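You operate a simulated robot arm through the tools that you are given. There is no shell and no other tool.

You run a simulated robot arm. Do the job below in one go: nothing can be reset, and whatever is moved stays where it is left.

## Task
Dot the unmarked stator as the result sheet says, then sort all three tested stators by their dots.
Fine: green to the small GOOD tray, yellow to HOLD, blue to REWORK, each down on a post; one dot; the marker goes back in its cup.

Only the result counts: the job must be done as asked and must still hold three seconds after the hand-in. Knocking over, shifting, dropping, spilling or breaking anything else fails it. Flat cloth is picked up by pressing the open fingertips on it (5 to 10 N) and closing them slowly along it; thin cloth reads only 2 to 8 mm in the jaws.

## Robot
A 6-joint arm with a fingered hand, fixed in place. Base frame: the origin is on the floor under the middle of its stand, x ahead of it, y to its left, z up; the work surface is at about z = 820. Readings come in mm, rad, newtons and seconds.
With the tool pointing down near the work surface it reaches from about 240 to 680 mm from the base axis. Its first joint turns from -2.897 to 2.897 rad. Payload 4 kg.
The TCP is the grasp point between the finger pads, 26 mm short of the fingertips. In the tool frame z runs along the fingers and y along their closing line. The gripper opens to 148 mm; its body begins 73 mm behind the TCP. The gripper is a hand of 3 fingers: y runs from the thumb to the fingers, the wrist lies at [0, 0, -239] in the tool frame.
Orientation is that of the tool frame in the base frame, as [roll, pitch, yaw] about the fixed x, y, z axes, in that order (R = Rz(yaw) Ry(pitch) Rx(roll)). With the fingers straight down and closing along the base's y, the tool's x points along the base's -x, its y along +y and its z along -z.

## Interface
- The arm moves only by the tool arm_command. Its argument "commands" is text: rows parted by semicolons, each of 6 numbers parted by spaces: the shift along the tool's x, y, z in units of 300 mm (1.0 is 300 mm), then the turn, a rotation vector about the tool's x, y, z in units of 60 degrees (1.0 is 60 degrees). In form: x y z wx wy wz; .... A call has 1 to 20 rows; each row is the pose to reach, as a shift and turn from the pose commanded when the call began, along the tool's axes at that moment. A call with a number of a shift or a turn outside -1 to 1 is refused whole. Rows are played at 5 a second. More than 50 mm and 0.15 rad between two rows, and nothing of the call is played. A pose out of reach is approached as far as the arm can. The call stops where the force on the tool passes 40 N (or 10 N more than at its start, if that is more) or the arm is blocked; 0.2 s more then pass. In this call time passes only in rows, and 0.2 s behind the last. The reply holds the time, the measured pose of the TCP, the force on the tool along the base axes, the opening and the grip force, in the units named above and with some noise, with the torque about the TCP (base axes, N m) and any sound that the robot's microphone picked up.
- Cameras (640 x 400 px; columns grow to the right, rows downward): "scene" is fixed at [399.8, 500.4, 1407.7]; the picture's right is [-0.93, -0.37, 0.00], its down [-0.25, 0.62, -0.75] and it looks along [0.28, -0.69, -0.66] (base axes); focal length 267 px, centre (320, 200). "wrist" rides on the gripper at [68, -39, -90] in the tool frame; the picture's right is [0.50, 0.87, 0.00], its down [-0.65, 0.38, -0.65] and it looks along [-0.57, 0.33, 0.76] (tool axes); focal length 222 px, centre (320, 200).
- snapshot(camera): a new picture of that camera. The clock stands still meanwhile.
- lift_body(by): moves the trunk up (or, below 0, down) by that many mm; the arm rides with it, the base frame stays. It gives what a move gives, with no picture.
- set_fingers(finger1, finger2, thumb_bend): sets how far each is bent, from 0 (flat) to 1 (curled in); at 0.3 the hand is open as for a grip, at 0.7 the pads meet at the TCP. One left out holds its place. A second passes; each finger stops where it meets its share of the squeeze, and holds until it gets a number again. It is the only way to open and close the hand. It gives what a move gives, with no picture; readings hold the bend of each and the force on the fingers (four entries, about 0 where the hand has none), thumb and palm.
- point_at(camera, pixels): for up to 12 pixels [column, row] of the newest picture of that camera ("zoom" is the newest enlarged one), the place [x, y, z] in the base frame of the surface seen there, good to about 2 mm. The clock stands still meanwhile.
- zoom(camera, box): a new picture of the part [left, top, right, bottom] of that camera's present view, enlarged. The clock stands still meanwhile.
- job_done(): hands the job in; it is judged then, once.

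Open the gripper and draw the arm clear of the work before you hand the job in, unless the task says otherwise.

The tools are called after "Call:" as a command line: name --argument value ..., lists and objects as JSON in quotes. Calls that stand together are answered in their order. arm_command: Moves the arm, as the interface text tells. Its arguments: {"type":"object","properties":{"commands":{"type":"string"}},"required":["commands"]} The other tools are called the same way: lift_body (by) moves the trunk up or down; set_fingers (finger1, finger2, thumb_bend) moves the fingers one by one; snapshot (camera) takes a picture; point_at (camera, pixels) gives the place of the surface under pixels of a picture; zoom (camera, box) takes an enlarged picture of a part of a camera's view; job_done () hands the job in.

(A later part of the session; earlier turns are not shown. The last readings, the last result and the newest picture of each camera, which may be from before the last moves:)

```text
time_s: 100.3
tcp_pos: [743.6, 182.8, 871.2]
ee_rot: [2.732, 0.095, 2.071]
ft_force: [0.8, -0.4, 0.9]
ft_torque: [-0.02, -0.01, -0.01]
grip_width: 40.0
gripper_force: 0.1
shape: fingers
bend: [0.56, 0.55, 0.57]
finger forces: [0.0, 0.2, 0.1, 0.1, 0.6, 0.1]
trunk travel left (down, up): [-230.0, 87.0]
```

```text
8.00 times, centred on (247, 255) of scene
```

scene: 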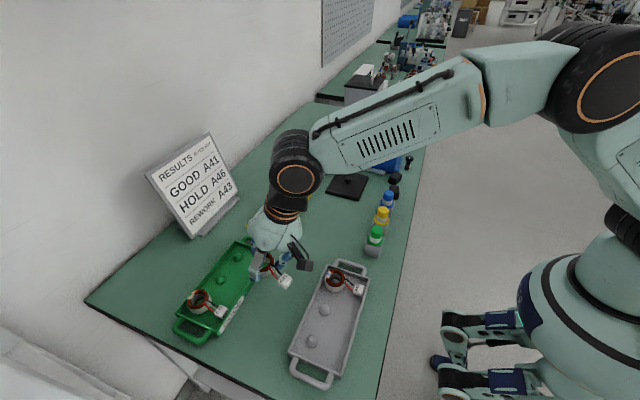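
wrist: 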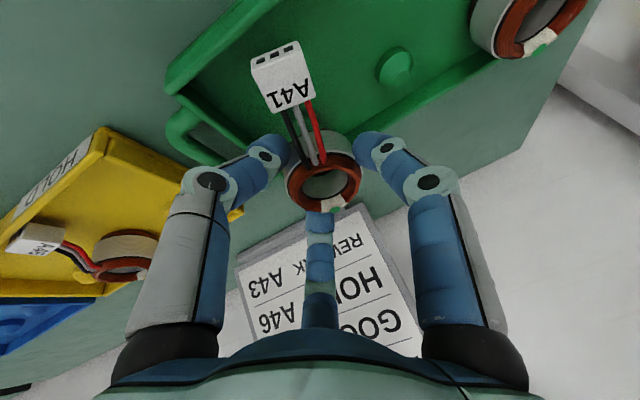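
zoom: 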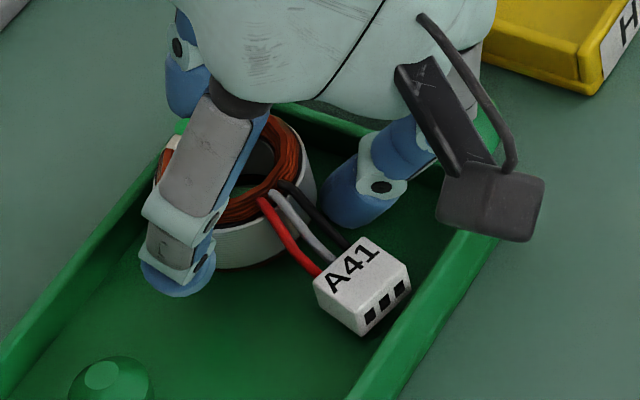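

The stator settled. I measure its ring and tag to see whether it is level on the post.

Call:
point_at --camera "zoom" --pixels '[[295, 150], [285, 125], [240, 205], [265, 180], [250, 255], [310, 200], [350, 265], [395, 255], [320, 300], [360, 325], [175, 150], [265, 160]]'

Call:
zoom --camera "wrist" --box '[240, 50, 380, 230]'

Call:
point_at --camera "zoom" --pixels '[[262, 90], [180, 30], [290, 60], [240, 110], [275, 285], [390, 245], [345, 320], [300, 325], [375, 290], [340, 245], [300, 240], [330, 270]]'

```text
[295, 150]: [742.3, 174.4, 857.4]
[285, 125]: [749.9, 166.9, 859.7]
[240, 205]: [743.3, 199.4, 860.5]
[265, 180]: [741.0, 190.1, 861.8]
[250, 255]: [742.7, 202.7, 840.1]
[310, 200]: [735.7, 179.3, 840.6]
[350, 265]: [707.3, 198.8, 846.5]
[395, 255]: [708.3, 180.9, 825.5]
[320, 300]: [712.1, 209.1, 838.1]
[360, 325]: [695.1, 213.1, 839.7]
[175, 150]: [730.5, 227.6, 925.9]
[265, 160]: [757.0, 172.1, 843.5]
```

```text
2.22 times, centred on (310, 140) of wrist
```

zoom: 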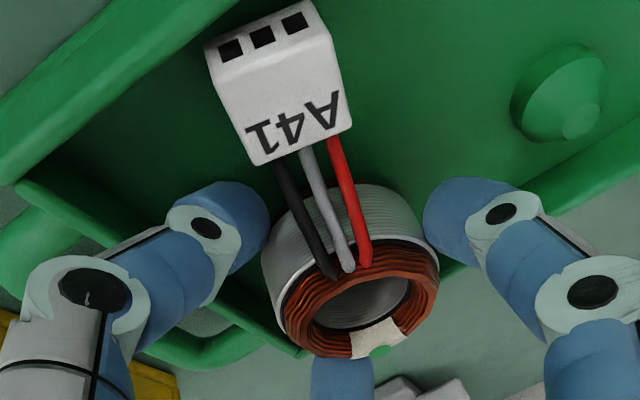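

```text
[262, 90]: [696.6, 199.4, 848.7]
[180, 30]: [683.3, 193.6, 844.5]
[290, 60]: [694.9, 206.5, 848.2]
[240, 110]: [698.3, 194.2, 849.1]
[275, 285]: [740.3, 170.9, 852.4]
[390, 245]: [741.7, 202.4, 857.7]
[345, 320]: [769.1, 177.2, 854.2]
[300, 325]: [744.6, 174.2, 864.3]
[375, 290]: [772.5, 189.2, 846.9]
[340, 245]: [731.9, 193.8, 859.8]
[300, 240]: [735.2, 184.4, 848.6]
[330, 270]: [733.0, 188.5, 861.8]
```

The stator is now level and seated (ring ≈861, tag ≈848). I open finger1/finger2 further, raise slightly, then open the thumb.

Call:
set_fingers --finger1 0.54 --finger2 0.53 --thumb_bend 0.57

Call:
arm_command --commands "-0.0005 0.002 -0.0046 0 0 0; -0.0009 0.004 -0.0091 0 0 0; -0.0009 0.004 -0.0091 0 0 0"

Call:
set_fingers --thumb_bend 0.55

Call:
zoom --camera "wrist" --box '[230, 40, 410, 240]'

Call:
zoom --camera "scene" --box '[222, 230, 272, 280]'

```text
time_s: 101.3
tcp_pos: [744.3, 182.5, 872.3]
ee_rot: [2.731, 0.096, 2.07]
ft_force: [0.5, 0.4, 1.4]
ft_torque: [-0.02, 0.0, 0.03]
grip_width: 43.7
gripper_force: 1.4
shape: fingers
bend: [0.54, 0.53, 0.57]
finger forces: [0.1, 0.0, 0.1, 0.1, 1.9, 0.1]
trunk travel left (down, up): [-230.0, 87.0]
```

```text
time_s: 102.1
tcp_pos: [744.6, 181.8, 876.1]
ee_rot: [2.731, 0.096, 2.069]
ft_force: [-1.1, -0.6, 0.4]
ft_torque: [-0.02, 0.02, -0.04]
grip_width: 45.4
gripper_force: 0.1
shape: fingers
bend: [0.54, 0.53, 0.56]
finger forces: [0.0, 0.0, 0.1, 0.1, 0.1, 0.0]
trunk travel left (down, up): [-230.0, 87.0]
```

```text
time_s: 103.1
tcp_pos: [743.9, 181.8, 875.8]
ee_rot: [2.732, 0.097, 2.068]
ft_force: [-0.2, -0.2, -0.6]
ft_torque: [0.04, -0.01, 0.01]
grip_width: 46.8
gripper_force: 0.1
shape: fingers
bend: [0.54, 0.53, 0.55]
finger forces: [0.1, 0.0, 0.1, 0.0, 0.0, 0.1]
trunk travel left (down, up): [-230.0, 87.0]
```

```text
2.00 times, centred on (320, 140) of wrist
```

zoom: 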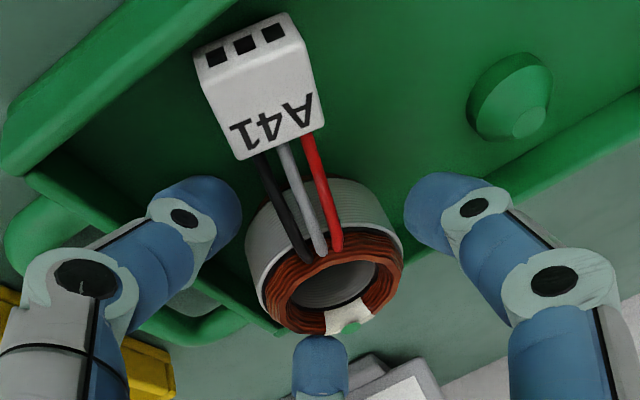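

```text
8.00 times, centred on (247, 255) of scene
```

zoom: 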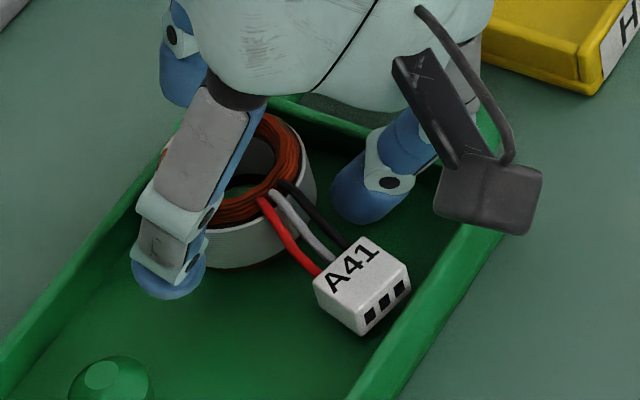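

All fingers are clear. I go straight up 20 mm, then retreat along the tool axis.

Call:
arm_command --commands "-0.0032 0.0132 -0.0304 0 0 0; -0.0063 0.0265 -0.0609 0 0 0; -0.0063 0.0265 -0.1109 0 0 0; -0.0063 0.0265 -0.1809 0 0 0; -0.0063 0.0265 -0.2609 0 0 0; -0.0063 0.0265 -0.2609 0 0 0"

Call:
zoom --camera "scene" --box '[215, 230, 275, 290]'

Call:
snapshot --camera "wrist"

```text
time_s: 104.5
tcp_pos: [720.3, 175.4, 949.4]
ee_rot: [2.731, 0.094, 2.071]
ft_force: [0.7, 0.1, -1.0]
ft_torque: [0.0, 0.0, -0.02]
grip_width: 46.9
gripper_force: 0.1
shape: fingers
bend: [0.54, 0.53, 0.55]
finger forces: [0.1, 0.0, 0.0, 0.0, 0.0, 0.0]
trunk travel left (down, up): [-230.0, 87.0]
```

```text
6.67 times, centred on (245, 260) of scene
```

zoom: 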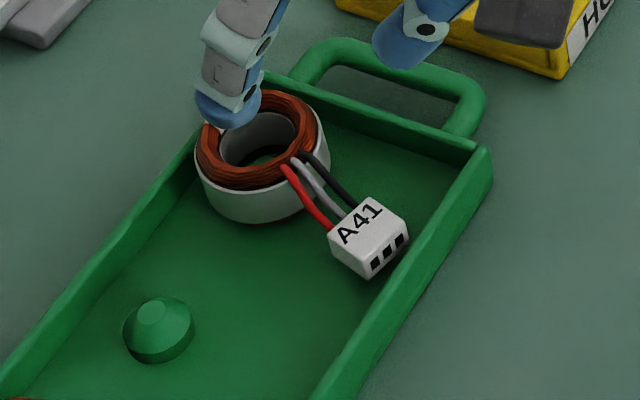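

```text
taken
```

wrist: 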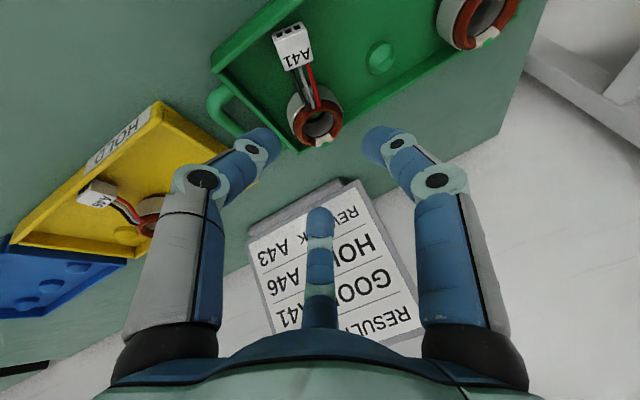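

A41 is in the GOOD tray. Now for A43 I use the mirrored hand pose: move back over the grey tray while re-orienting (51.9° total rotation in 8 rows).

Call:
arm_command --commands "0.0513 -0.0788 -0.0442 0.0372 -0.007 -0.1013; 0.1025 -0.1576 -0.0883 0.0744 -0.0141 -0.2027; 0.1538 -0.2364 -0.1325 0.1116 -0.0211 -0.304; 0.205 -0.3152 -0.1767 0.1488 -0.0282 -0.4054; 0.2563 -0.3939 -0.2208 0.1859 -0.0352 -0.5067; 0.3075 -0.4727 -0.265 0.2231 -0.0422 -0.608; 0.3588 -0.5515 -0.3091 0.2603 -0.0493 -0.7094; 0.41 -0.6303 -0.3533 0.2975 -0.0563 -0.8107; 0.41 -0.6303 -0.3533 0.2975 -0.0563 -0.8107"

Call:
set_fingers --finger1 0.53 --finger2 0.53 --thumb_bend 0.53

Call:
snapshot --camera "wrist"

Call:
zoom --camera "scene" --box '[215, 230, 275, 290]'

```text
time_s: 106.5
tcp_pos: [471.5, 182.1, 960.0]
ee_rot: [-3.044, 0.296, 2.912]
ft_force: [0.4, 1.1, -0.5]
ft_torque: [-0.01, -0.04, 0.02]
grip_width: 46.8
gripper_force: 0.1
shape: fingers
bend: [0.54, 0.53, 0.55]
finger forces: [0.0, 0.0, 0.0, 0.0, 0.0, 0.1]
trunk travel left (down, up): [-230.0, 87.0]
```

```text
time_s: 107.5
tcp_pos: [472.9, 181.5, 959.7]
ee_rot: [-3.045, 0.297, 2.912]
ft_force: [0.1, 0.4, -0.4]
ft_torque: [0.03, 0.02, 0.01]
grip_width: 51.6
gripper_force: 0.1
shape: fingers
bend: [0.53, 0.53, 0.53]
finger forces: [0.0, 0.0, 0.1, 0.0, 0.1, 0.0]
trunk travel left (down, up): [-230.0, 87.0]
```

```text
taken
```

wrist: 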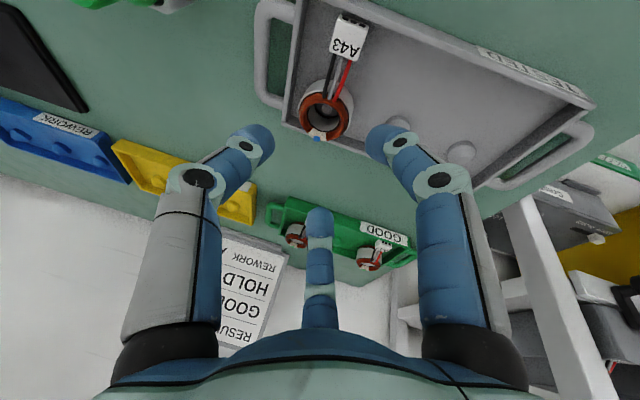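

```text
6.67 times, centred on (245, 260) of scene
```

zoom: 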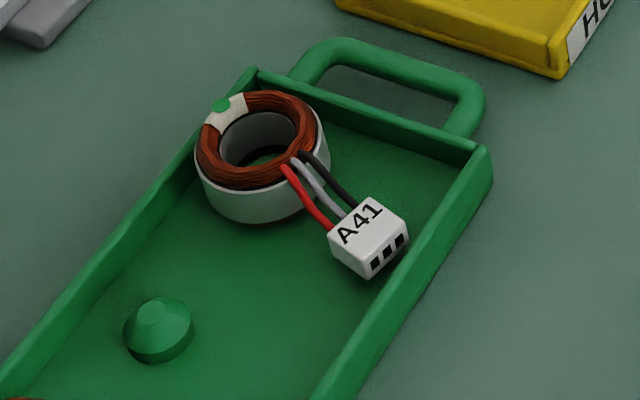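

The pose is exactly as planned (-3.045, 0.297, 2.912). I verify A41's seating heights in the scene zoom and measure A43 in the wrist view.

Call:
point_at --camera "zoom" --pixels '[[222, 105], [275, 100], [310, 130], [285, 165], [240, 180], [205, 155], [265, 158], [375, 225], [250, 210], [350, 260]]'

Call:
zoom --camera "wrist" --box '[260, 0, 400, 160]'

Call:
point_at --camera "zoom" --pixels '[[308, 285], [272, 275], [345, 290], [305, 327], [312, 235], [310, 270], [300, 285], [395, 80], [335, 60], [230, 250], [250, 300], [355, 160]]'

```text
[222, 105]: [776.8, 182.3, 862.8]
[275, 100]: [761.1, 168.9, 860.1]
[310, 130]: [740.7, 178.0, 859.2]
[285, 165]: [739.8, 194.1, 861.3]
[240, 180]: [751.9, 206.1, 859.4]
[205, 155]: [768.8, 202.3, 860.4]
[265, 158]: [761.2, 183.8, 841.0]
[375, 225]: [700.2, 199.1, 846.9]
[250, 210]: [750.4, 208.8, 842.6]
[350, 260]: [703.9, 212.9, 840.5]
```

```text
2.50 times, centred on (330, 80) of wrist
```

zoom: 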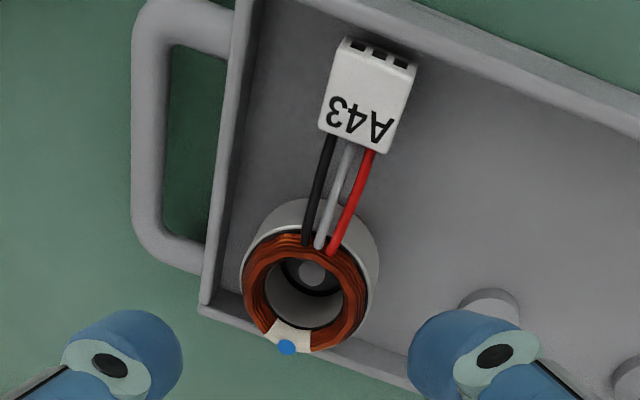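

```text
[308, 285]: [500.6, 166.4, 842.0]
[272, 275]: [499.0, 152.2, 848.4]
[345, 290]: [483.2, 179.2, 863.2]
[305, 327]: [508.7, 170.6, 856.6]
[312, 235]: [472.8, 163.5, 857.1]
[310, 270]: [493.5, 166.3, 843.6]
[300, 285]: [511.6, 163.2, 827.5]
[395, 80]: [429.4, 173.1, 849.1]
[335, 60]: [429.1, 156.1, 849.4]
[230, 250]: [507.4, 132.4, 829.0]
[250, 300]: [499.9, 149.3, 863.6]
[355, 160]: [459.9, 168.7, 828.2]
```

A41 sits level on its post (ring 859–863, centre (756.5,188)). I descend to A43's pre-grasp point and advance 35 mm along the tool axis.

Call:
arm_command --commands "0.0157 0.004 0.0477 0 0 0; 0.0313 0.0081 0.0953 0 0 0; 0.0313 0.0081 0.1353 0 0 0; 0.0313 0.0081 0.1753 0 0 0; 0.0313 0.0081 0.212 0 0 0; 0.0313 0.0081 0.212 0 0 0"

Call:
snapshot --camera "wrist"

Call:
zoom --camera "scene" --box '[300, 240, 380, 320]'

```text
time_s: 108.9
tcp_pos: [479.1, 175.0, 897.1]
ee_rot: [-3.047, 0.298, 2.91]
ft_force: [-0.4, -0.1, 0.5]
ft_torque: [-0.02, -0.02, -0.02]
grip_width: 51.7
gripper_force: 0.1
shape: fingers
bend: [0.53, 0.53, 0.53]
finger forces: [0.0, 0.2, 0.0, 0.1, 0.1, 0.1]
trunk travel left (down, up): [-230.0, 87.0]
```

```text
taken
```

wrist: 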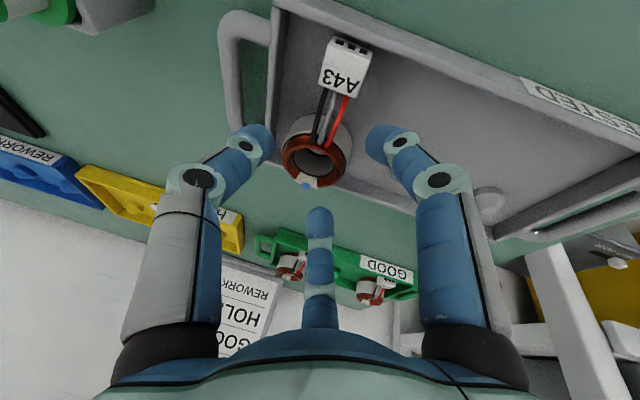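

```text
5.00 times, centred on (340, 280) of scene
```

zoom: 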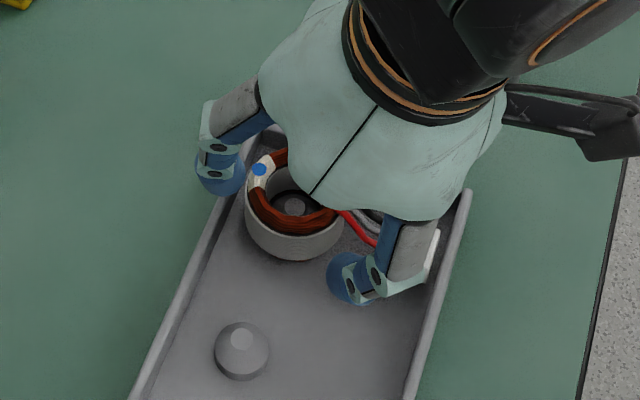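

Well centred. I advance 14 mm more with a sub-millimetre correction, and pre-close the fingers.

Call:
arm_command --commands "-0.0012 0.0008 0.02 0 0 0; -0.0023 0.0016 0.04 0 0 0; -0.0023 0.0016 0.0472 0 0 0; -0.0023 0.0016 0.0472 0 0 0"

Call:
set_fingers --finger1 0.56 --finger2 0.55 --thumb_bend 0.55

Call:
zoom --camera "wrist" --box '[230, 80, 410, 240]'

Call:
zoom --camera "scene" --box '[310, 245, 365, 305]'

```text
time_s: 109.9
tcp_pos: [485.8, 172.9, 883.6]
ee_rot: [-3.047, 0.296, 2.911]
ft_force: [-0.9, -0.1, -0.6]
ft_torque: [0.0, -0.04, -0.02]
grip_width: 51.5
gripper_force: 0.0
shape: fingers
bend: [0.53, 0.53, 0.53]
finger forces: [0.0, 0.0, 0.0, 0.0, 0.1, 0.0]
trunk travel left (down, up): [-230.0, 87.0]
```

```text
time_s: 110.9
tcp_pos: [484.9, 173.8, 882.5]
ee_rot: [-3.045, 0.299, 2.912]
ft_force: [0.8, -0.4, -0.2]
ft_torque: [0.0, -0.03, 0.01]
grip_width: 44.9
gripper_force: 0.1
shape: fingers
bend: [0.56, 0.55, 0.55]
finger forces: [0.1, 0.1, 0.1, 0.0, 0.0, 0.0]
trunk travel left (down, up): [-230.0, 87.0]
```

```text
2.50 times, centred on (320, 160) of wrist
```

zoom: 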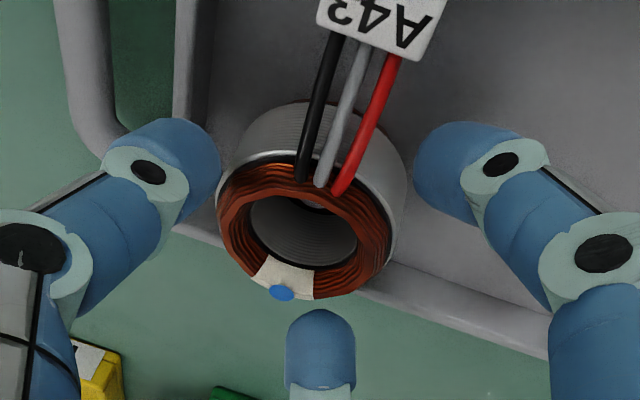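

```text
6.67 times, centred on (338, 275) of scene
```

zoom: 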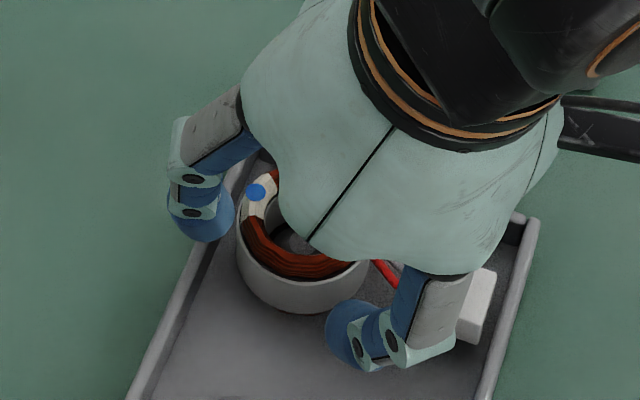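

The stator sits ~2 mm toward the thumb side. I correct by (+0.4,−1.7) mm and advance 7 mm.

Call:
arm_command --commands "-0.0025 -0.0051 0.0013 0 0 0; -0.0025 -0.0051 0.0113 0 0 0; -0.0025 -0.0051 0.0213 0 0 0; -0.0025 -0.0051 0.0246 0 0 0; -0.0025 -0.0051 0.0246 0 0 0"

Call:
zoom --camera "wrist" --box '[230, 80, 410, 240]'

Call:
zoom --camera "scene" --box '[310, 245, 365, 305]'

```text
time_s: 112.1
tcp_pos: [488.0, 171.4, 876.6]
ee_rot: [-3.045, 0.299, 2.912]
ft_force: [0.0, -0.1, -0.3]
ft_torque: [0.0, 0.0, 0.0]
grip_width: 44.7
gripper_force: 0.0
shape: fingers
bend: [0.56, 0.55, 0.55]
finger forces: [0.1, 0.1, 0.1, 0.0, 0.0, 0.0]
trunk travel left (down, up): [-230.0, 87.0]
```

```text
2.50 times, centred on (320, 160) of wrist
```

zoom: 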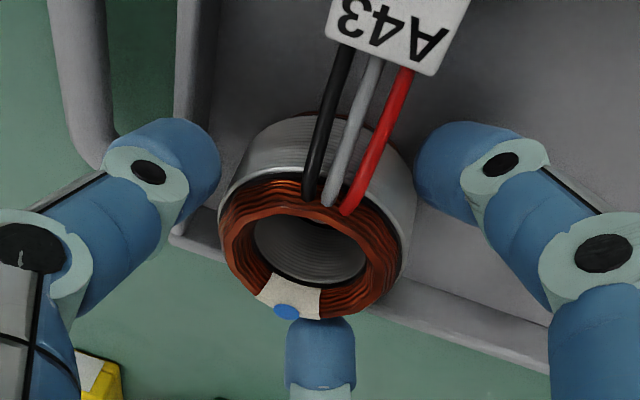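

```text
6.67 times, centred on (338, 275) of scene
```

zoom: 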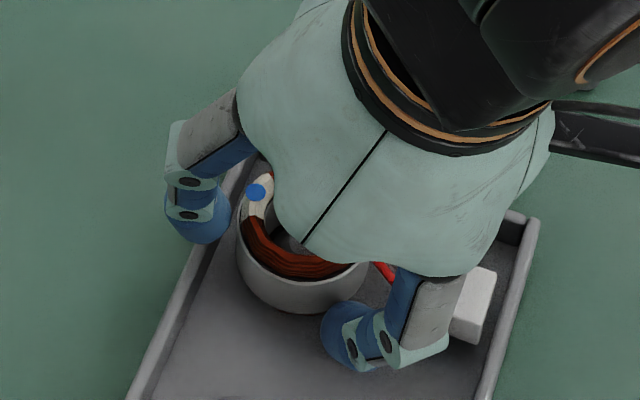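

Now centred (stator 218–415 vs tips 222/413). I lower vertically 2 mm, then 2 mm more, watching forces.

Call:
arm_command --commands "0.001 0.0003 0.0032 0 0 0; 0.002 0.0006 0.0063 0 0 0; 0.002 0.0006 0.0063 0 0 0"

Call:
arm_command --commands "0.001 0.0003 0.0032 0 0 0; 0.0015 0.0005 0.0048 0 0 0; 0.0015 0.0005 0.0048 0 0 0"

```text
time_s: 112.9
tcp_pos: [488.3, 171.4, 874.8]
ee_rot: [-3.045, 0.297, 2.909]
ft_force: [0.9, -0.5, -0.3]
ft_torque: [0.01, 0.0, -0.02]
grip_width: 44.7
gripper_force: 0.0
shape: fingers
bend: [0.56, 0.55, 0.55]
finger forces: [0.0, 0.1, 0.0, 0.0, 0.0, 0.0]
trunk travel left (down, up): [-230.0, 87.0]
```

```text
time_s: 113.7
tcp_pos: [487.4, 170.4, 872.9]
ee_rot: [-3.044, 0.3, 2.911]
ft_force: [1.8, -0.5, 4.0]
ft_torque: [-0.17, -0.01, 0.02]
grip_width: 44.6
gripper_force: 2.1
shape: fingers
bend: [0.56, 0.55, 0.55]
finger forces: [0.0, 0.0, 0.0, 0.0, 3.8, 0.0]
trunk travel left (down, up): [-230.0, 87.0]
```

The thumb touches the end wall (3.8 N). I raise 1 mm and add 1.5° tilt that lifts the thumb and lowers the far finger.

Call:
arm_command --commands "-0.0019 0.0016 -0.0031 0 0 0; -0.0019 0.0016 -0.0031 0.0107 0.0053 -0.0038; -0.0019 0.0016 -0.0031 0.0213 0.0106 -0.0076; -0.0019 0.0016 -0.0031 0.0213 0.0106 -0.0076"

Call:
zoom --camera "wrist" --box '[230, 80, 410, 240]'

```text
time_s: 114.7
tcp_pos: [488.2, 171.8, 875.0]
ee_rot: [-3.021, 0.283, 2.918]
ft_force: [1.0, -0.5, 0.0]
ft_torque: [0.02, -0.01, -0.04]
grip_width: 44.7
gripper_force: 0.0
shape: fingers
bend: [0.56, 0.55, 0.55]
finger forces: [0.1, 0.0, 0.0, 0.0, 0.1, 0.0]
trunk travel left (down, up): [-230.0, 87.0]
```

```text
2.50 times, centred on (320, 160) of wrist
```

zoom: 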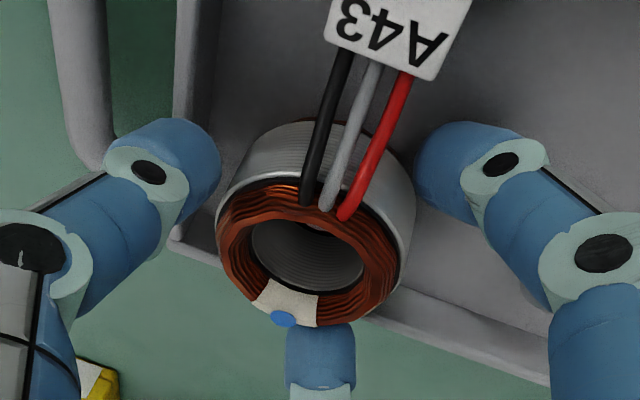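

Clear now. I lower 1.5 mm and check.

Call:
arm_command --commands "0.0007 0.0003 0.0024 0 0 0; 0.0014 0.0006 0.0048 0 0 0; 0.0014 0.0006 0.0048 0 0 0"

Call:
arm_command --commands "0 0 0 0 0 0; 0 0 0 0 0 0"

```text
time_s: 115.5
tcp_pos: [487.6, 171.2, 872.9]
ee_rot: [-3.022, 0.287, 2.917]
ft_force: [0.0, -0.5, 1.1]
ft_torque: [-0.02, 0.0, 0.0]
grip_width: 44.7
gripper_force: 0.4
shape: fingers
bend: [0.56, 0.55, 0.55]
finger forces: [0.1, 0.1, 0.0, 0.0, 1.0, 0.0]
trunk travel left (down, up): [-230.0, 87.0]
```

```text
time_s: 116.1
tcp_pos: [487.5, 170.5, 873.5]
ee_rot: [-3.021, 0.288, 2.917]
ft_force: [0.3, -0.2, 0.3]
ft_torque: [-0.07, 0.01, 0.02]
grip_width: 44.4
gripper_force: 0.5
shape: fingers
bend: [0.56, 0.55, 0.55]
finger forces: [0.0, 0.0, 0.1, 0.1, 0.8, 0.0]
trunk travel left (down, up): [-230.0, 87.0]
```

Thumb barely touches (0.8 N). I raise 0.7 mm and close to first contact.

Call:
arm_command --commands "-0.0007 -0.0003 -0.0022 0 0 0; -0.0007 -0.0003 -0.0022 0 0 0"

Call:
set_fingers --finger1 0.58 --finger2 0.575 --thumb_bend 0.57

Call:
zoom --camera "wrist" --box '[230, 80, 410, 240]'

Call:
zoom --camera "scene" --box '[310, 245, 365, 305]'

```text
time_s: 116.7
tcp_pos: [487.8, 171.6, 873.5]
ee_rot: [-3.022, 0.287, 2.918]
ft_force: [0.2, 0.0, -0.6]
ft_torque: [0.04, 0.0, 0.02]
grip_width: 44.7
gripper_force: 0.0
shape: fingers
bend: [0.56, 0.55, 0.55]
finger forces: [0.0, 0.0, 0.1, 0.0, 0.1, 0.0]
trunk travel left (down, up): [-230.0, 87.0]
```

```text
time_s: 117.7
tcp_pos: [488.5, 172.0, 872.5]
ee_rot: [-3.022, 0.286, 2.918]
ft_force: [0.5, 1.0, 0.1]
ft_torque: [-0.01, -0.01, -0.03]
grip_width: 41.5
gripper_force: 0.3
shape: fingers
bend: [0.57, 0.56, 0.56]
finger forces: [0.1, 0.4, 0.0, 0.1, 0.0, 0.0]
trunk travel left (down, up): [-230.0, 87.0]
```

```text
2.50 times, centred on (320, 160) of wrist
```

zoom: 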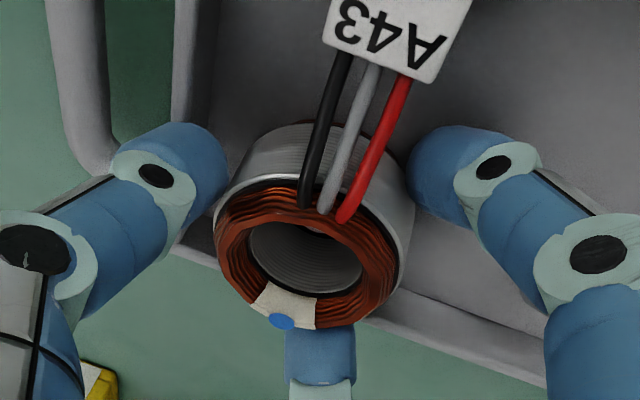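

```text
6.67 times, centred on (338, 275) of scene
```

zoom: 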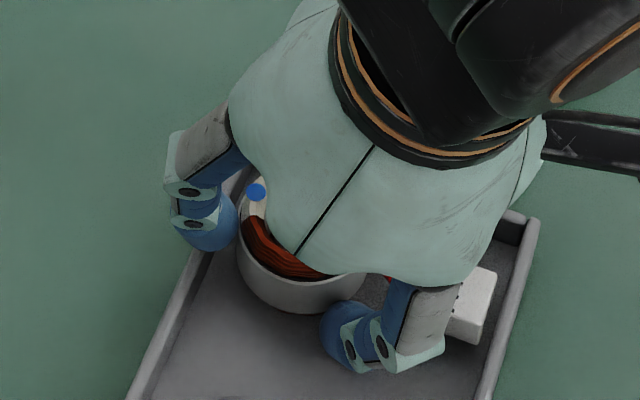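

Contact starting on the far finger. I squeeze in two stages as before.

Call:
set_fingers --finger1 0.61 --finger2 0.61 --thumb_bend 0.6

Call:
zoom --camera "wrist" --box '[230, 80, 410, 240]'

Call:
set_fingers --finger1 0.67 --finger2 0.67 --thumb_bend 0.65

Call:
zoom --camera "wrist" --box '[230, 80, 410, 240]'

```text
time_s: 118.7
tcp_pos: [487.5, 171.0, 872.2]
ee_rot: [-3.022, 0.286, 2.918]
ft_force: [-0.5, -0.3, -0.1]
ft_torque: [0.0, -0.01, -0.02]
grip_width: 37.3
gripper_force: 3.8
shape: fingers
bend: [0.58, 0.57, 0.58]
finger forces: [2.5, 3.4, 0.0, 0.0, 3.3, 0.0]
trunk travel left (down, up): [-230.0, 87.0]
```

```text
2.50 times, centred on (320, 160) of wrist
```

zoom: 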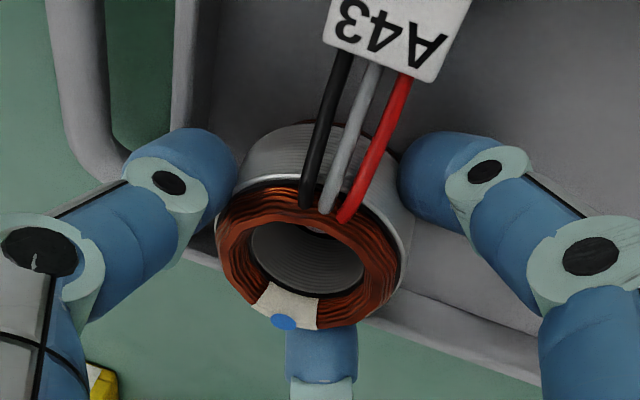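

```text
time_s: 119.7
tcp_pos: [487.9, 170.9, 873.3]
ee_rot: [-3.022, 0.286, 2.918]
ft_force: [-0.2, -0.5, -0.2]
ft_torque: [-0.02, 0.0, 0.0]
grip_width: 35.6
gripper_force: 11.5
shape: fingers
bend: [0.58, 0.57, 0.6]
finger forces: [7.0, 7.1, 0.1, 0.0, 8.2, 0.0]
trunk travel left (down, up): [-230.0, 87.0]
```

```text
2.50 times, centred on (320, 160) of wrist
```

zoom: 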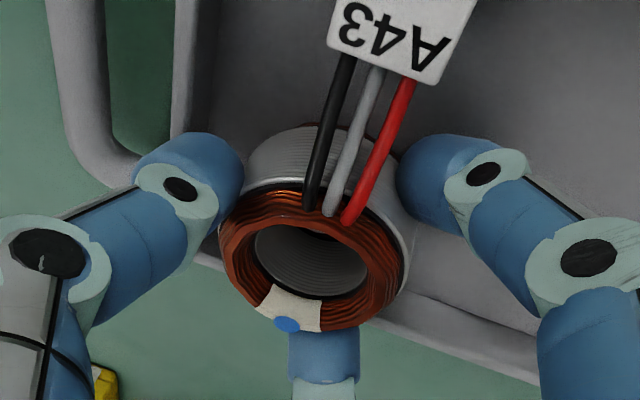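

Balanced grip (7–8 N). I lift 15 mm, then 55 mm more.

Call:
arm_command --commands "-0.0028 -0.0012 -0.0095 0 0 0; -0.007 -0.0029 -0.0238 0 0 0; -0.014 -0.0058 -0.0477 0 0 0; -0.014 -0.0058 -0.0477 0 0 0"

Call:
zoom --camera "wrist" --box '[230, 80, 410, 240]'

Call:
arm_command --commands "-0.014 -0.0058 -0.0477 0 0 0; -0.0279 -0.0116 -0.0953 0 0 0; -0.0419 -0.0173 -0.143 0 0 0; -0.0512 -0.0212 -0.1748 0 0 0; -0.0512 -0.0212 -0.1748 0 0 0"

Call:
snapshot --camera "wrist"

Call:
snapshot --camera "scene"

```text
time_s: 120.7
tcp_pos: [488.1, 171.7, 889.4]
ee_rot: [-3.021, 0.285, 2.919]
ft_force: [-0.6, -0.5, -1.4]
ft_torque: [-0.01, 0.01, -0.01]
grip_width: 35.7
gripper_force: 10.8
shape: fingers
bend: [0.58, 0.57, 0.6]
finger forces: [6.2, 7.2, 0.1, 0.1, 8.2, 0.1]
trunk travel left (down, up): [-230.0, 87.0]
```

```text
2.50 times, centred on (320, 160) of wrist
```

zoom: 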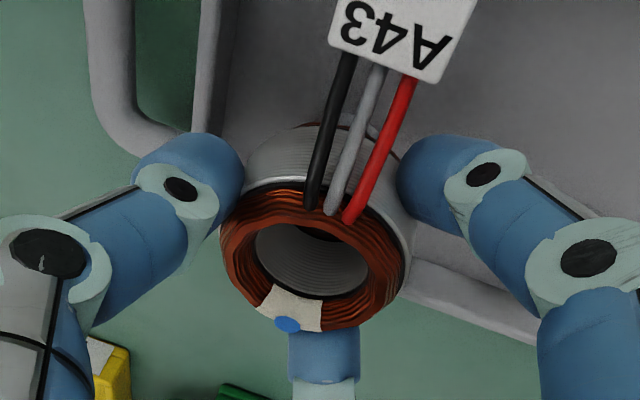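

```text
time_s: 121.9
tcp_pos: [488.1, 171.2, 943.7]
ee_rot: [-3.02, 0.287, 2.918]
ft_force: [0.3, 0.0, -1.1]
ft_torque: [0.03, 0.0, 0.02]
grip_width: 35.5
gripper_force: 10.4
shape: fingers
bend: [0.58, 0.57, 0.6]
finger forces: [6.3, 7.3, 0.0, 0.1, 8.1, 0.0]
trunk travel left (down, up): [-230.0, 87.0]
```

```text
taken
```

wrist: 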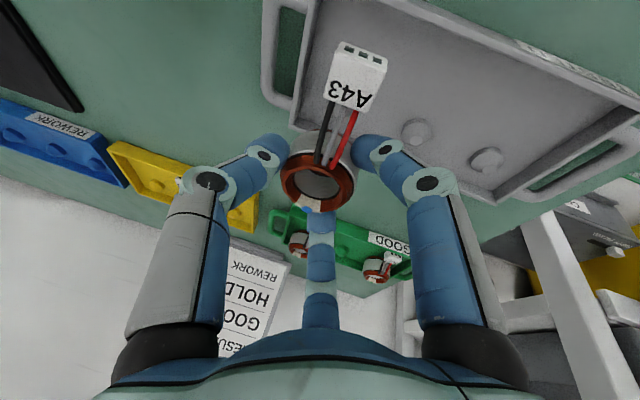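

```text
taken
```

scene: 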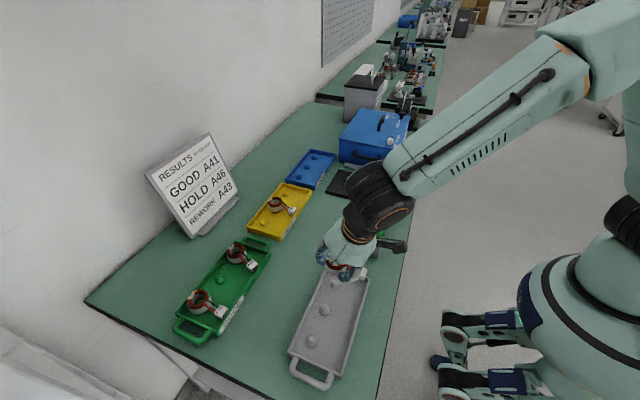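

A43 is up; I measure its level/centre in hand, and the REWORK tray's posts in the scene view.

Call:
point_at --camera "wrist" --pixels '[[285, 180], [352, 190], [308, 212], [290, 200], [335, 208], [300, 163], [325, 168], [345, 50], [378, 58], [330, 95], [370, 105]]'

Call:
zoom --camera "scene" --box '[282, 145, 342, 195]'

```text
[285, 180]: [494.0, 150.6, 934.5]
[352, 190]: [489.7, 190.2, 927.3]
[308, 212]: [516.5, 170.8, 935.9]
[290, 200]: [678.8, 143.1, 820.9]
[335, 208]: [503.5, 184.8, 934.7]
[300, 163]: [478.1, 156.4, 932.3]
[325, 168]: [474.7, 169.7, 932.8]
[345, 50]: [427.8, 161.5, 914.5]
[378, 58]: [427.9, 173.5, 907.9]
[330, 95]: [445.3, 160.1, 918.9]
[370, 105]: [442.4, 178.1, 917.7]
```

```text
8.00 times, centred on (312, 170) of scene
```

zoom: 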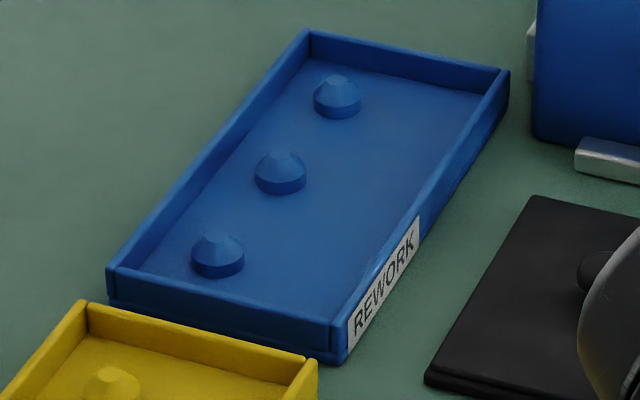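

The near REWORK post's flat top is at zoom (217,236). I measure the three posts and the end wall.

Call:
point_at --camera "zoom" --pixels '[[217, 236], [207, 236], [227, 237], [281, 155], [338, 80], [192, 258], [243, 260], [217, 276], [112, 268], [335, 325], [220, 295], [210, 290]]'

Call:
zoom --camera "wrist" --box '[250, 30, 400, 230]'

Call:
point_at --camera "zoom" --pixels '[[240, 285], [365, 310], [285, 355], [250, 330], [330, 350], [270, 262], [315, 270], [355, 345], [300, 330], [290, 315]]'

```text
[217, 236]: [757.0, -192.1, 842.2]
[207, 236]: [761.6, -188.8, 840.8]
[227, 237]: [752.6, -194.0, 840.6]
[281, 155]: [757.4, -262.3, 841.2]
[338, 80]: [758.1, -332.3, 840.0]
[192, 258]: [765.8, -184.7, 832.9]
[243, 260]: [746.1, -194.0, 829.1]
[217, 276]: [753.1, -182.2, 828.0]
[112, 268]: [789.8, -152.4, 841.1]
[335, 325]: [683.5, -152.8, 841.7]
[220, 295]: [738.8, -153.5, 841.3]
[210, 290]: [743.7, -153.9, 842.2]
```

```text
2.00 times, centred on (325, 130) of wrist
```

zoom: 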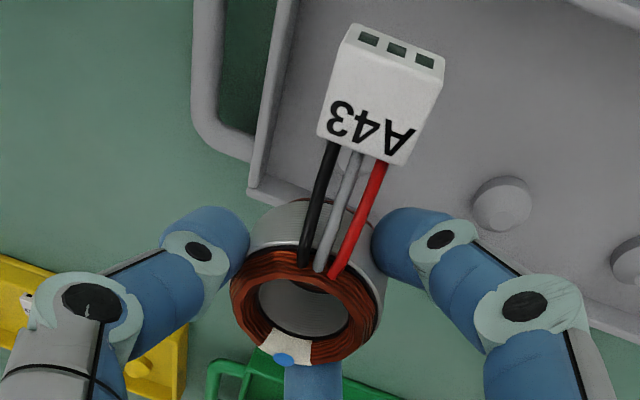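

```text
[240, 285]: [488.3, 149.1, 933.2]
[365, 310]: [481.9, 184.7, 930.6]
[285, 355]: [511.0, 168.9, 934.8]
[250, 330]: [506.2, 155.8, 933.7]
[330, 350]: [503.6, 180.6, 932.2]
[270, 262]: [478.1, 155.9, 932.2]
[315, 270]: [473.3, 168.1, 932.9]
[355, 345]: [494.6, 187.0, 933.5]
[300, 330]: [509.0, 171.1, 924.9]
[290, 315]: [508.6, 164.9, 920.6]
```

REWORK post at (757,-192); A43 is level in hand, centre ≈ TCP+(4.3,-3.3). I carry it toward the REWORK tray, turning +14° about the vertical.

Call:
arm_command --commands "-0.0805 -0.0766 0.0212 -0.0109 -0.0045 -0.0371; -0.1609 -0.1531 0.0423 -0.0217 -0.009 -0.0741; -0.2414 -0.2297 0.0635 -0.0326 -0.0135 -0.1112; -0.3218 -0.3062 0.0847 -0.0434 -0.0179 -0.1483; -0.4023 -0.3828 0.1058 -0.0543 -0.0224 -0.1853; -0.4827 -0.4593 0.127 -0.0651 -0.0269 -0.2224; -0.4827 -0.4593 0.127 -0.0651 -0.0269 -0.2224"

Call:
snapshot --camera "scene"

```text
time_s: 123.5
tcp_pos: [598.7, 0.6, 963.5]
ee_rot: [-3.019, 0.284, -3.12]
ft_force: [-0.8, 0.2, -1.6]
ft_torque: [0.02, -0.03, 0.01]
grip_width: 35.5
gripper_force: 11.3
shape: fingers
bend: [0.58, 0.57, 0.6]
finger forces: [6.3, 7.4, 0.0, 0.0, 8.1, 0.0]
trunk travel left (down, up): [-230.0, 87.0]
```

```text
taken
```

scene: 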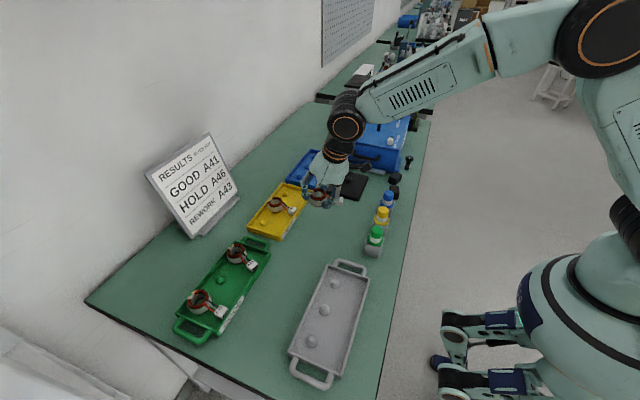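

Orientation good. I extend to the pre-place point above the REWORK end post, increasing the tilt to 24.5° on the way.

Call:
arm_command --commands "-0.0607 -0.0872 0.0476 -0.0004 -0.0175 0.0022; -0.1214 -0.1744 0.0951 -0.0008 -0.0349 0.0045; -0.1821 -0.2616 0.1427 -0.0012 -0.0524 0.0067; -0.2429 -0.3487 0.1903 -0.0017 -0.0699 0.009; -0.3036 -0.4359 0.2379 -0.0021 -0.0874 0.0112; -0.3643 -0.5231 0.2854 -0.0025 -0.1048 0.0135; -0.425 -0.6103 0.333 -0.0029 -0.1223 0.0157; -0.425 -0.6103 0.333 -0.0029 -0.1223 0.0157"

Call:
snapshot --camera "wrist"

Call:
zoom --camera "scene" --box '[260, 120, 370, 220]'

```text
time_s: 125.3
tcp_pos: [746.1, -189.3, 925.8]
ee_rot: [-3.023, 0.414, -3.12]
ft_force: [-0.9, -0.3, -1.4]
ft_torque: [0.04, -0.03, 0.0]
grip_width: 35.3
gripper_force: 10.4
shape: fingers
bend: [0.59, 0.57, 0.6]
finger forces: [6.3, 7.4, 0.1, 0.0, 8.1, 0.1]
trunk travel left (down, up): [-230.0, 87.0]
```

```text
taken
```

wrist: 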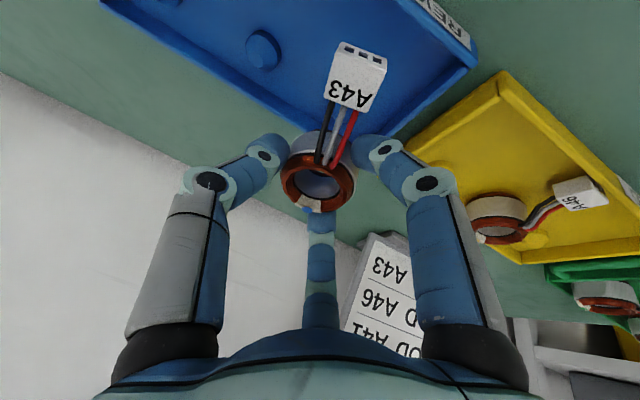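

```text
4.00 times, centred on (315, 170) of scene
```

zoom: 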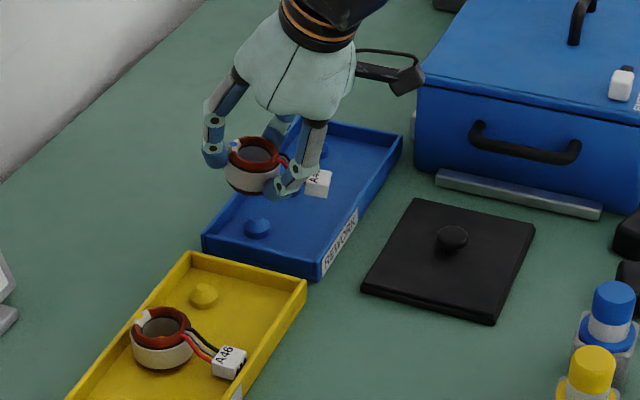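

Reached. I measure the ring, the middle post (wrist (263,50)) and the scene view of the target post.

Call:
point_at --camera "wrist" --pixels '[[285, 180], [349, 192], [308, 210], [294, 203], [335, 206], [300, 163], [325, 168], [345, 50], [378, 60], [263, 58], [262, 42], [480, 45]]'

Call:
zoom --camera "scene" --box '[285, 145, 330, 195]'

Call:
point_at --camera "zoom" --pixels '[[192, 255], [145, 95], [165, 60], [200, 120], [235, 75], [145, 110], [180, 140], [225, 100], [330, 150], [175, 185]]'

```text
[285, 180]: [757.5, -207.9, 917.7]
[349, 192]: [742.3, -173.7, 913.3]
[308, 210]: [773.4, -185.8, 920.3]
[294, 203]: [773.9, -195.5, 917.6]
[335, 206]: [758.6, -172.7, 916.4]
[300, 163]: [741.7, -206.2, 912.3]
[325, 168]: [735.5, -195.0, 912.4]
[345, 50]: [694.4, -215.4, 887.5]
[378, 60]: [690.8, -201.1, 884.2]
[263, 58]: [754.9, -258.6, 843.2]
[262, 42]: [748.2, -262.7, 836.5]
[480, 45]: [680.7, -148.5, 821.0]
```

```text
8.00 times, centred on (308, 170) of scene
```

zoom: 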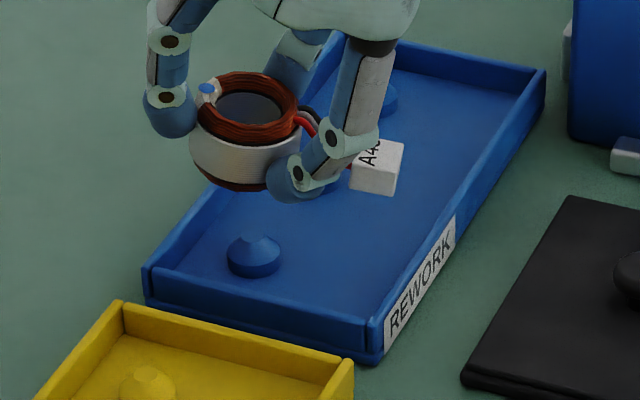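

```text
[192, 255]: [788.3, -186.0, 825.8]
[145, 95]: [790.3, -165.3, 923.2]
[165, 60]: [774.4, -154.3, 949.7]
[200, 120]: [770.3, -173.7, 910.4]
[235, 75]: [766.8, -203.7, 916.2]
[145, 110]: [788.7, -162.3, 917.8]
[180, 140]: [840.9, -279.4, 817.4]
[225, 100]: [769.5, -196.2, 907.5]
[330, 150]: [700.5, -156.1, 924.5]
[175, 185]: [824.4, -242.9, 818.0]
```

I refine using a wrist zoom of the middle REWORK post.

Call:
zoom --camera "wrist" --box '[210, 10, 390, 220]'

```text
1.90 times, centred on (300, 115) of wrist
```

zoom: 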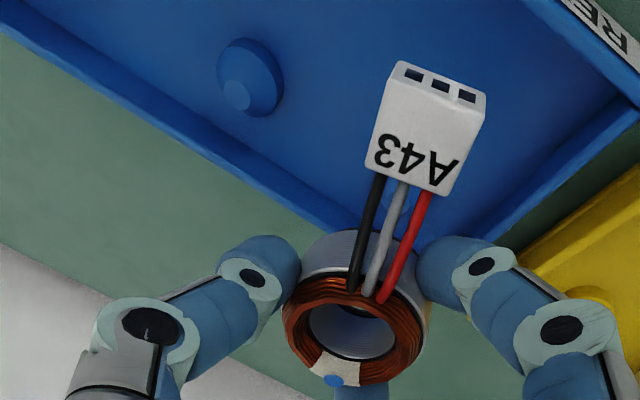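

The middle post's flat top is at zoom (237,96); I measure it and the rim again.

Call:
point_at --camera "zoom" --pixels '[[237, 96], [230, 96], [244, 96], [237, 88], [237, 104], [286, 330], [418, 335], [335, 380], [300, 365], [390, 375], [315, 290], [365, 300]]'

Call:
arm_command --commands "0 0 0 0 0 0; 0 0 0 0 0 0"

```text
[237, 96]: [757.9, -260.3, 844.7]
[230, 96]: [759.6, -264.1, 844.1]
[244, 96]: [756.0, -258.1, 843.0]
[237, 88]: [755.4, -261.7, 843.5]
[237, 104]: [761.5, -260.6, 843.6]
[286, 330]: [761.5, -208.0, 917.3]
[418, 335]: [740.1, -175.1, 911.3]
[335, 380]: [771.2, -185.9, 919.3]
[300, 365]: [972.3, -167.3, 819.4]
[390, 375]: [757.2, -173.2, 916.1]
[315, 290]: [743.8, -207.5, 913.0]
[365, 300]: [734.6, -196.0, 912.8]
```

```text
time_s: 125.9
tcp_pos: [744.9, -189.7, 925.0]
ee_rot: [-3.023, 0.413, -3.121]
ft_force: [-1.0, 0.3, -0.6]
ft_torque: [0.01, 0.0, 0.01]
grip_width: 35.0
gripper_force: 11.3
shape: fingers
bend: [0.59, 0.57, 0.6]
finger forces: [6.3, 7.4, 0.0, 0.0, 8.1, 0.0]
trunk travel left (down, up): [-230.0, 87.0]
```

Post ≈ (757.5,-191.5); bottom of the bore ≈ (759,-190). I shift (−0.8,−1.2) mm and descend 25 mm.

Call:
arm_command --commands "0.0097 -0.0005 0.0182 0 0 0; 0.0185 0.0013 0.0372 0 0 0; 0.0272 0.0031 0.0561 0 0 0; 0.036 0.005 0.075 0 0 0; 0.036 0.005 0.075 0 0 0"

Call:
zoom --camera "scene" --box '[285, 145, 330, 195]'

Call:
zoom --camera "wrist" --box '[210, 10, 390, 220]'

```text
time_s: 127.1
tcp_pos: [746.1, -190.4, 900.4]
ee_rot: [-3.024, 0.414, -3.123]
ft_force: [0.4, 0.2, -2.3]
ft_torque: [0.03, -0.01, 0.02]
grip_width: 34.8
gripper_force: 11.2
shape: fingers
bend: [0.59, 0.57, 0.6]
finger forces: [6.3, 7.5, 0.0, 0.0, 8.1, 0.0]
trunk travel left (down, up): [-230.0, 87.0]
```

```text
8.00 times, centred on (308, 170) of scene
```

zoom: 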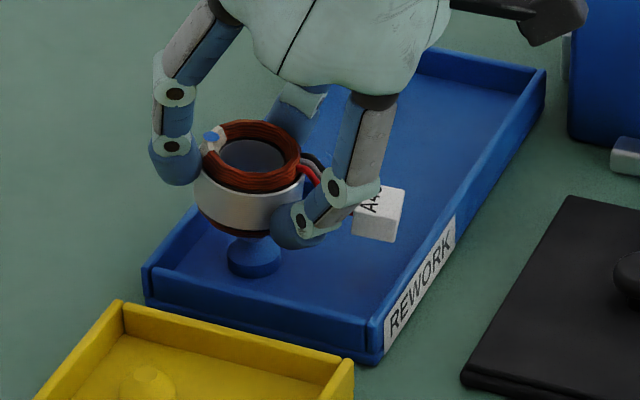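

```text
1.90 times, centred on (300, 115) of wrist
```

zoom: 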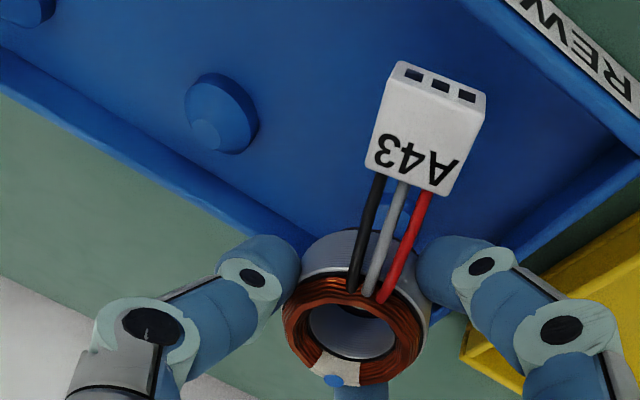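

The post shows under the stator. I measure the stator's lower edge and the post base to check alignment.

Call:
point_at --camera "zoom" --pixels '[[195, 195], [205, 215], [225, 228], [250, 235], [270, 232], [253, 262], [230, 255], [278, 262], [253, 277], [212, 140], [195, 180], [250, 192]]'

Call:
zoom --camera "scene" --box '[293, 155, 323, 185]'

```text
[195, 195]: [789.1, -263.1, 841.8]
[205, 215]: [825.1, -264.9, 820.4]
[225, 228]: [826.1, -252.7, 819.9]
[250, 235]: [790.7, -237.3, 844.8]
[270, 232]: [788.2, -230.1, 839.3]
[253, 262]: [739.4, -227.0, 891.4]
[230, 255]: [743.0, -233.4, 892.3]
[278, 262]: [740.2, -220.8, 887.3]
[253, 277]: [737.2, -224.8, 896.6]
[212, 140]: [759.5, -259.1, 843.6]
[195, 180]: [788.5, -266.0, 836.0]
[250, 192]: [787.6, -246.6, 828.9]
```

```text
13.33 times, centred on (308, 170) of scene
```

zoom: 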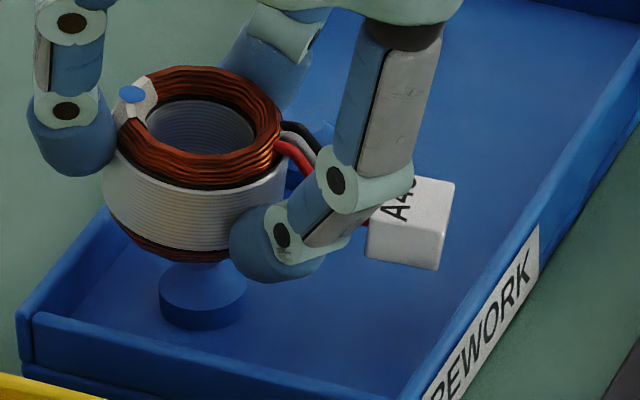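

Now I measure on this newest scene zoom: stator lower edge (105,180)…(190,265), post base (202,310).

Call:
point_at --camera "zoom" --pixels '[[130, 95], [105, 180], [130, 215], [180, 245], [225, 235], [290, 170], [180, 258], [160, 290], [246, 290], [202, 327], [202, 280], [215, 175]]'

```text
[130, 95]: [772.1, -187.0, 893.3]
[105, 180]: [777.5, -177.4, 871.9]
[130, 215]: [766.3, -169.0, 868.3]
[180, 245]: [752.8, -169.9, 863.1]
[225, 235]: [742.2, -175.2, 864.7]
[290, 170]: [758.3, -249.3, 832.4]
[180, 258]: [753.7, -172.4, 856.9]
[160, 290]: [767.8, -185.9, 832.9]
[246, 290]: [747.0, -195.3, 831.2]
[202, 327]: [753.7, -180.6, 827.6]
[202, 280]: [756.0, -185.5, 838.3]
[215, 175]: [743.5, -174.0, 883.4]
```

Stator lower centre ≈ (759.5,-192.5), post ≈ (757.3,-191.8). I shift −1.5 mm in x and descend 17 mm.

Call:
arm_command --commands "0.0045 0.0018 -0.0021 0 0 0; 0.0121 0.0037 0.015 0 0 0; 0.0197 0.0057 0.0322 0 0 0; 0.0273 0.0077 0.0493 0 0 0; 0.0273 0.0077 0.0493 0 0 0"

Call:
zoom --camera "scene" --box '[293, 155, 323, 185]'

Call:
zoom --camera "wrist" --box '[230, 40, 410, 240]'

```text
time_s: 128.3
tcp_pos: [742.0, -189.4, 883.6]
ee_rot: [-3.024, 0.414, -3.123]
ft_force: [-0.1, 0.2, -1.6]
ft_torque: [-0.02, 0.02, -0.02]
grip_width: 34.9
gripper_force: 10.5
shape: fingers
bend: [0.59, 0.57, 0.6]
finger forces: [6.3, 7.4, 0.1, 0.0, 8.1, 0.1]
trunk travel left (down, up): [-230.0, 87.0]
```

```text
13.33 times, centred on (308, 170) of scene
```

zoom: 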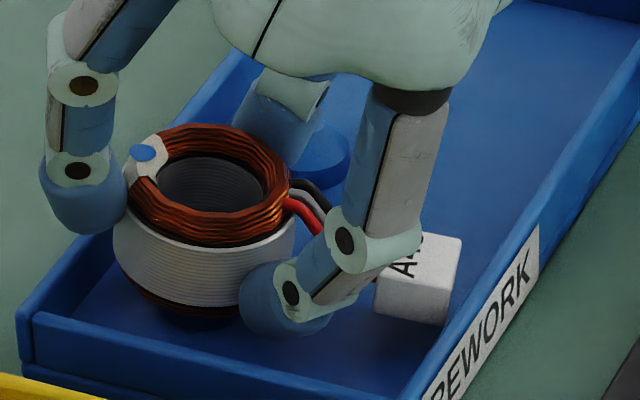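

```text
2.00 times, centred on (320, 140) of wrist
```

zoom: 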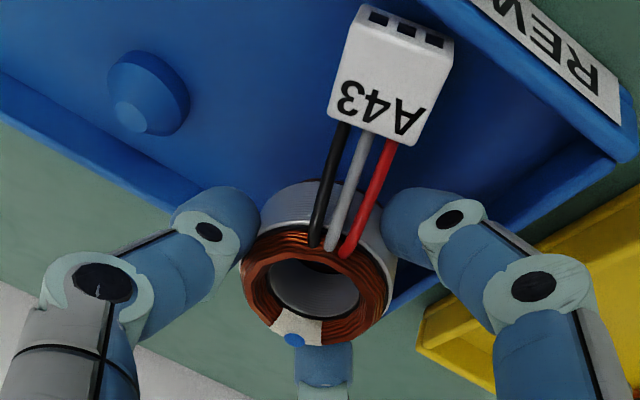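

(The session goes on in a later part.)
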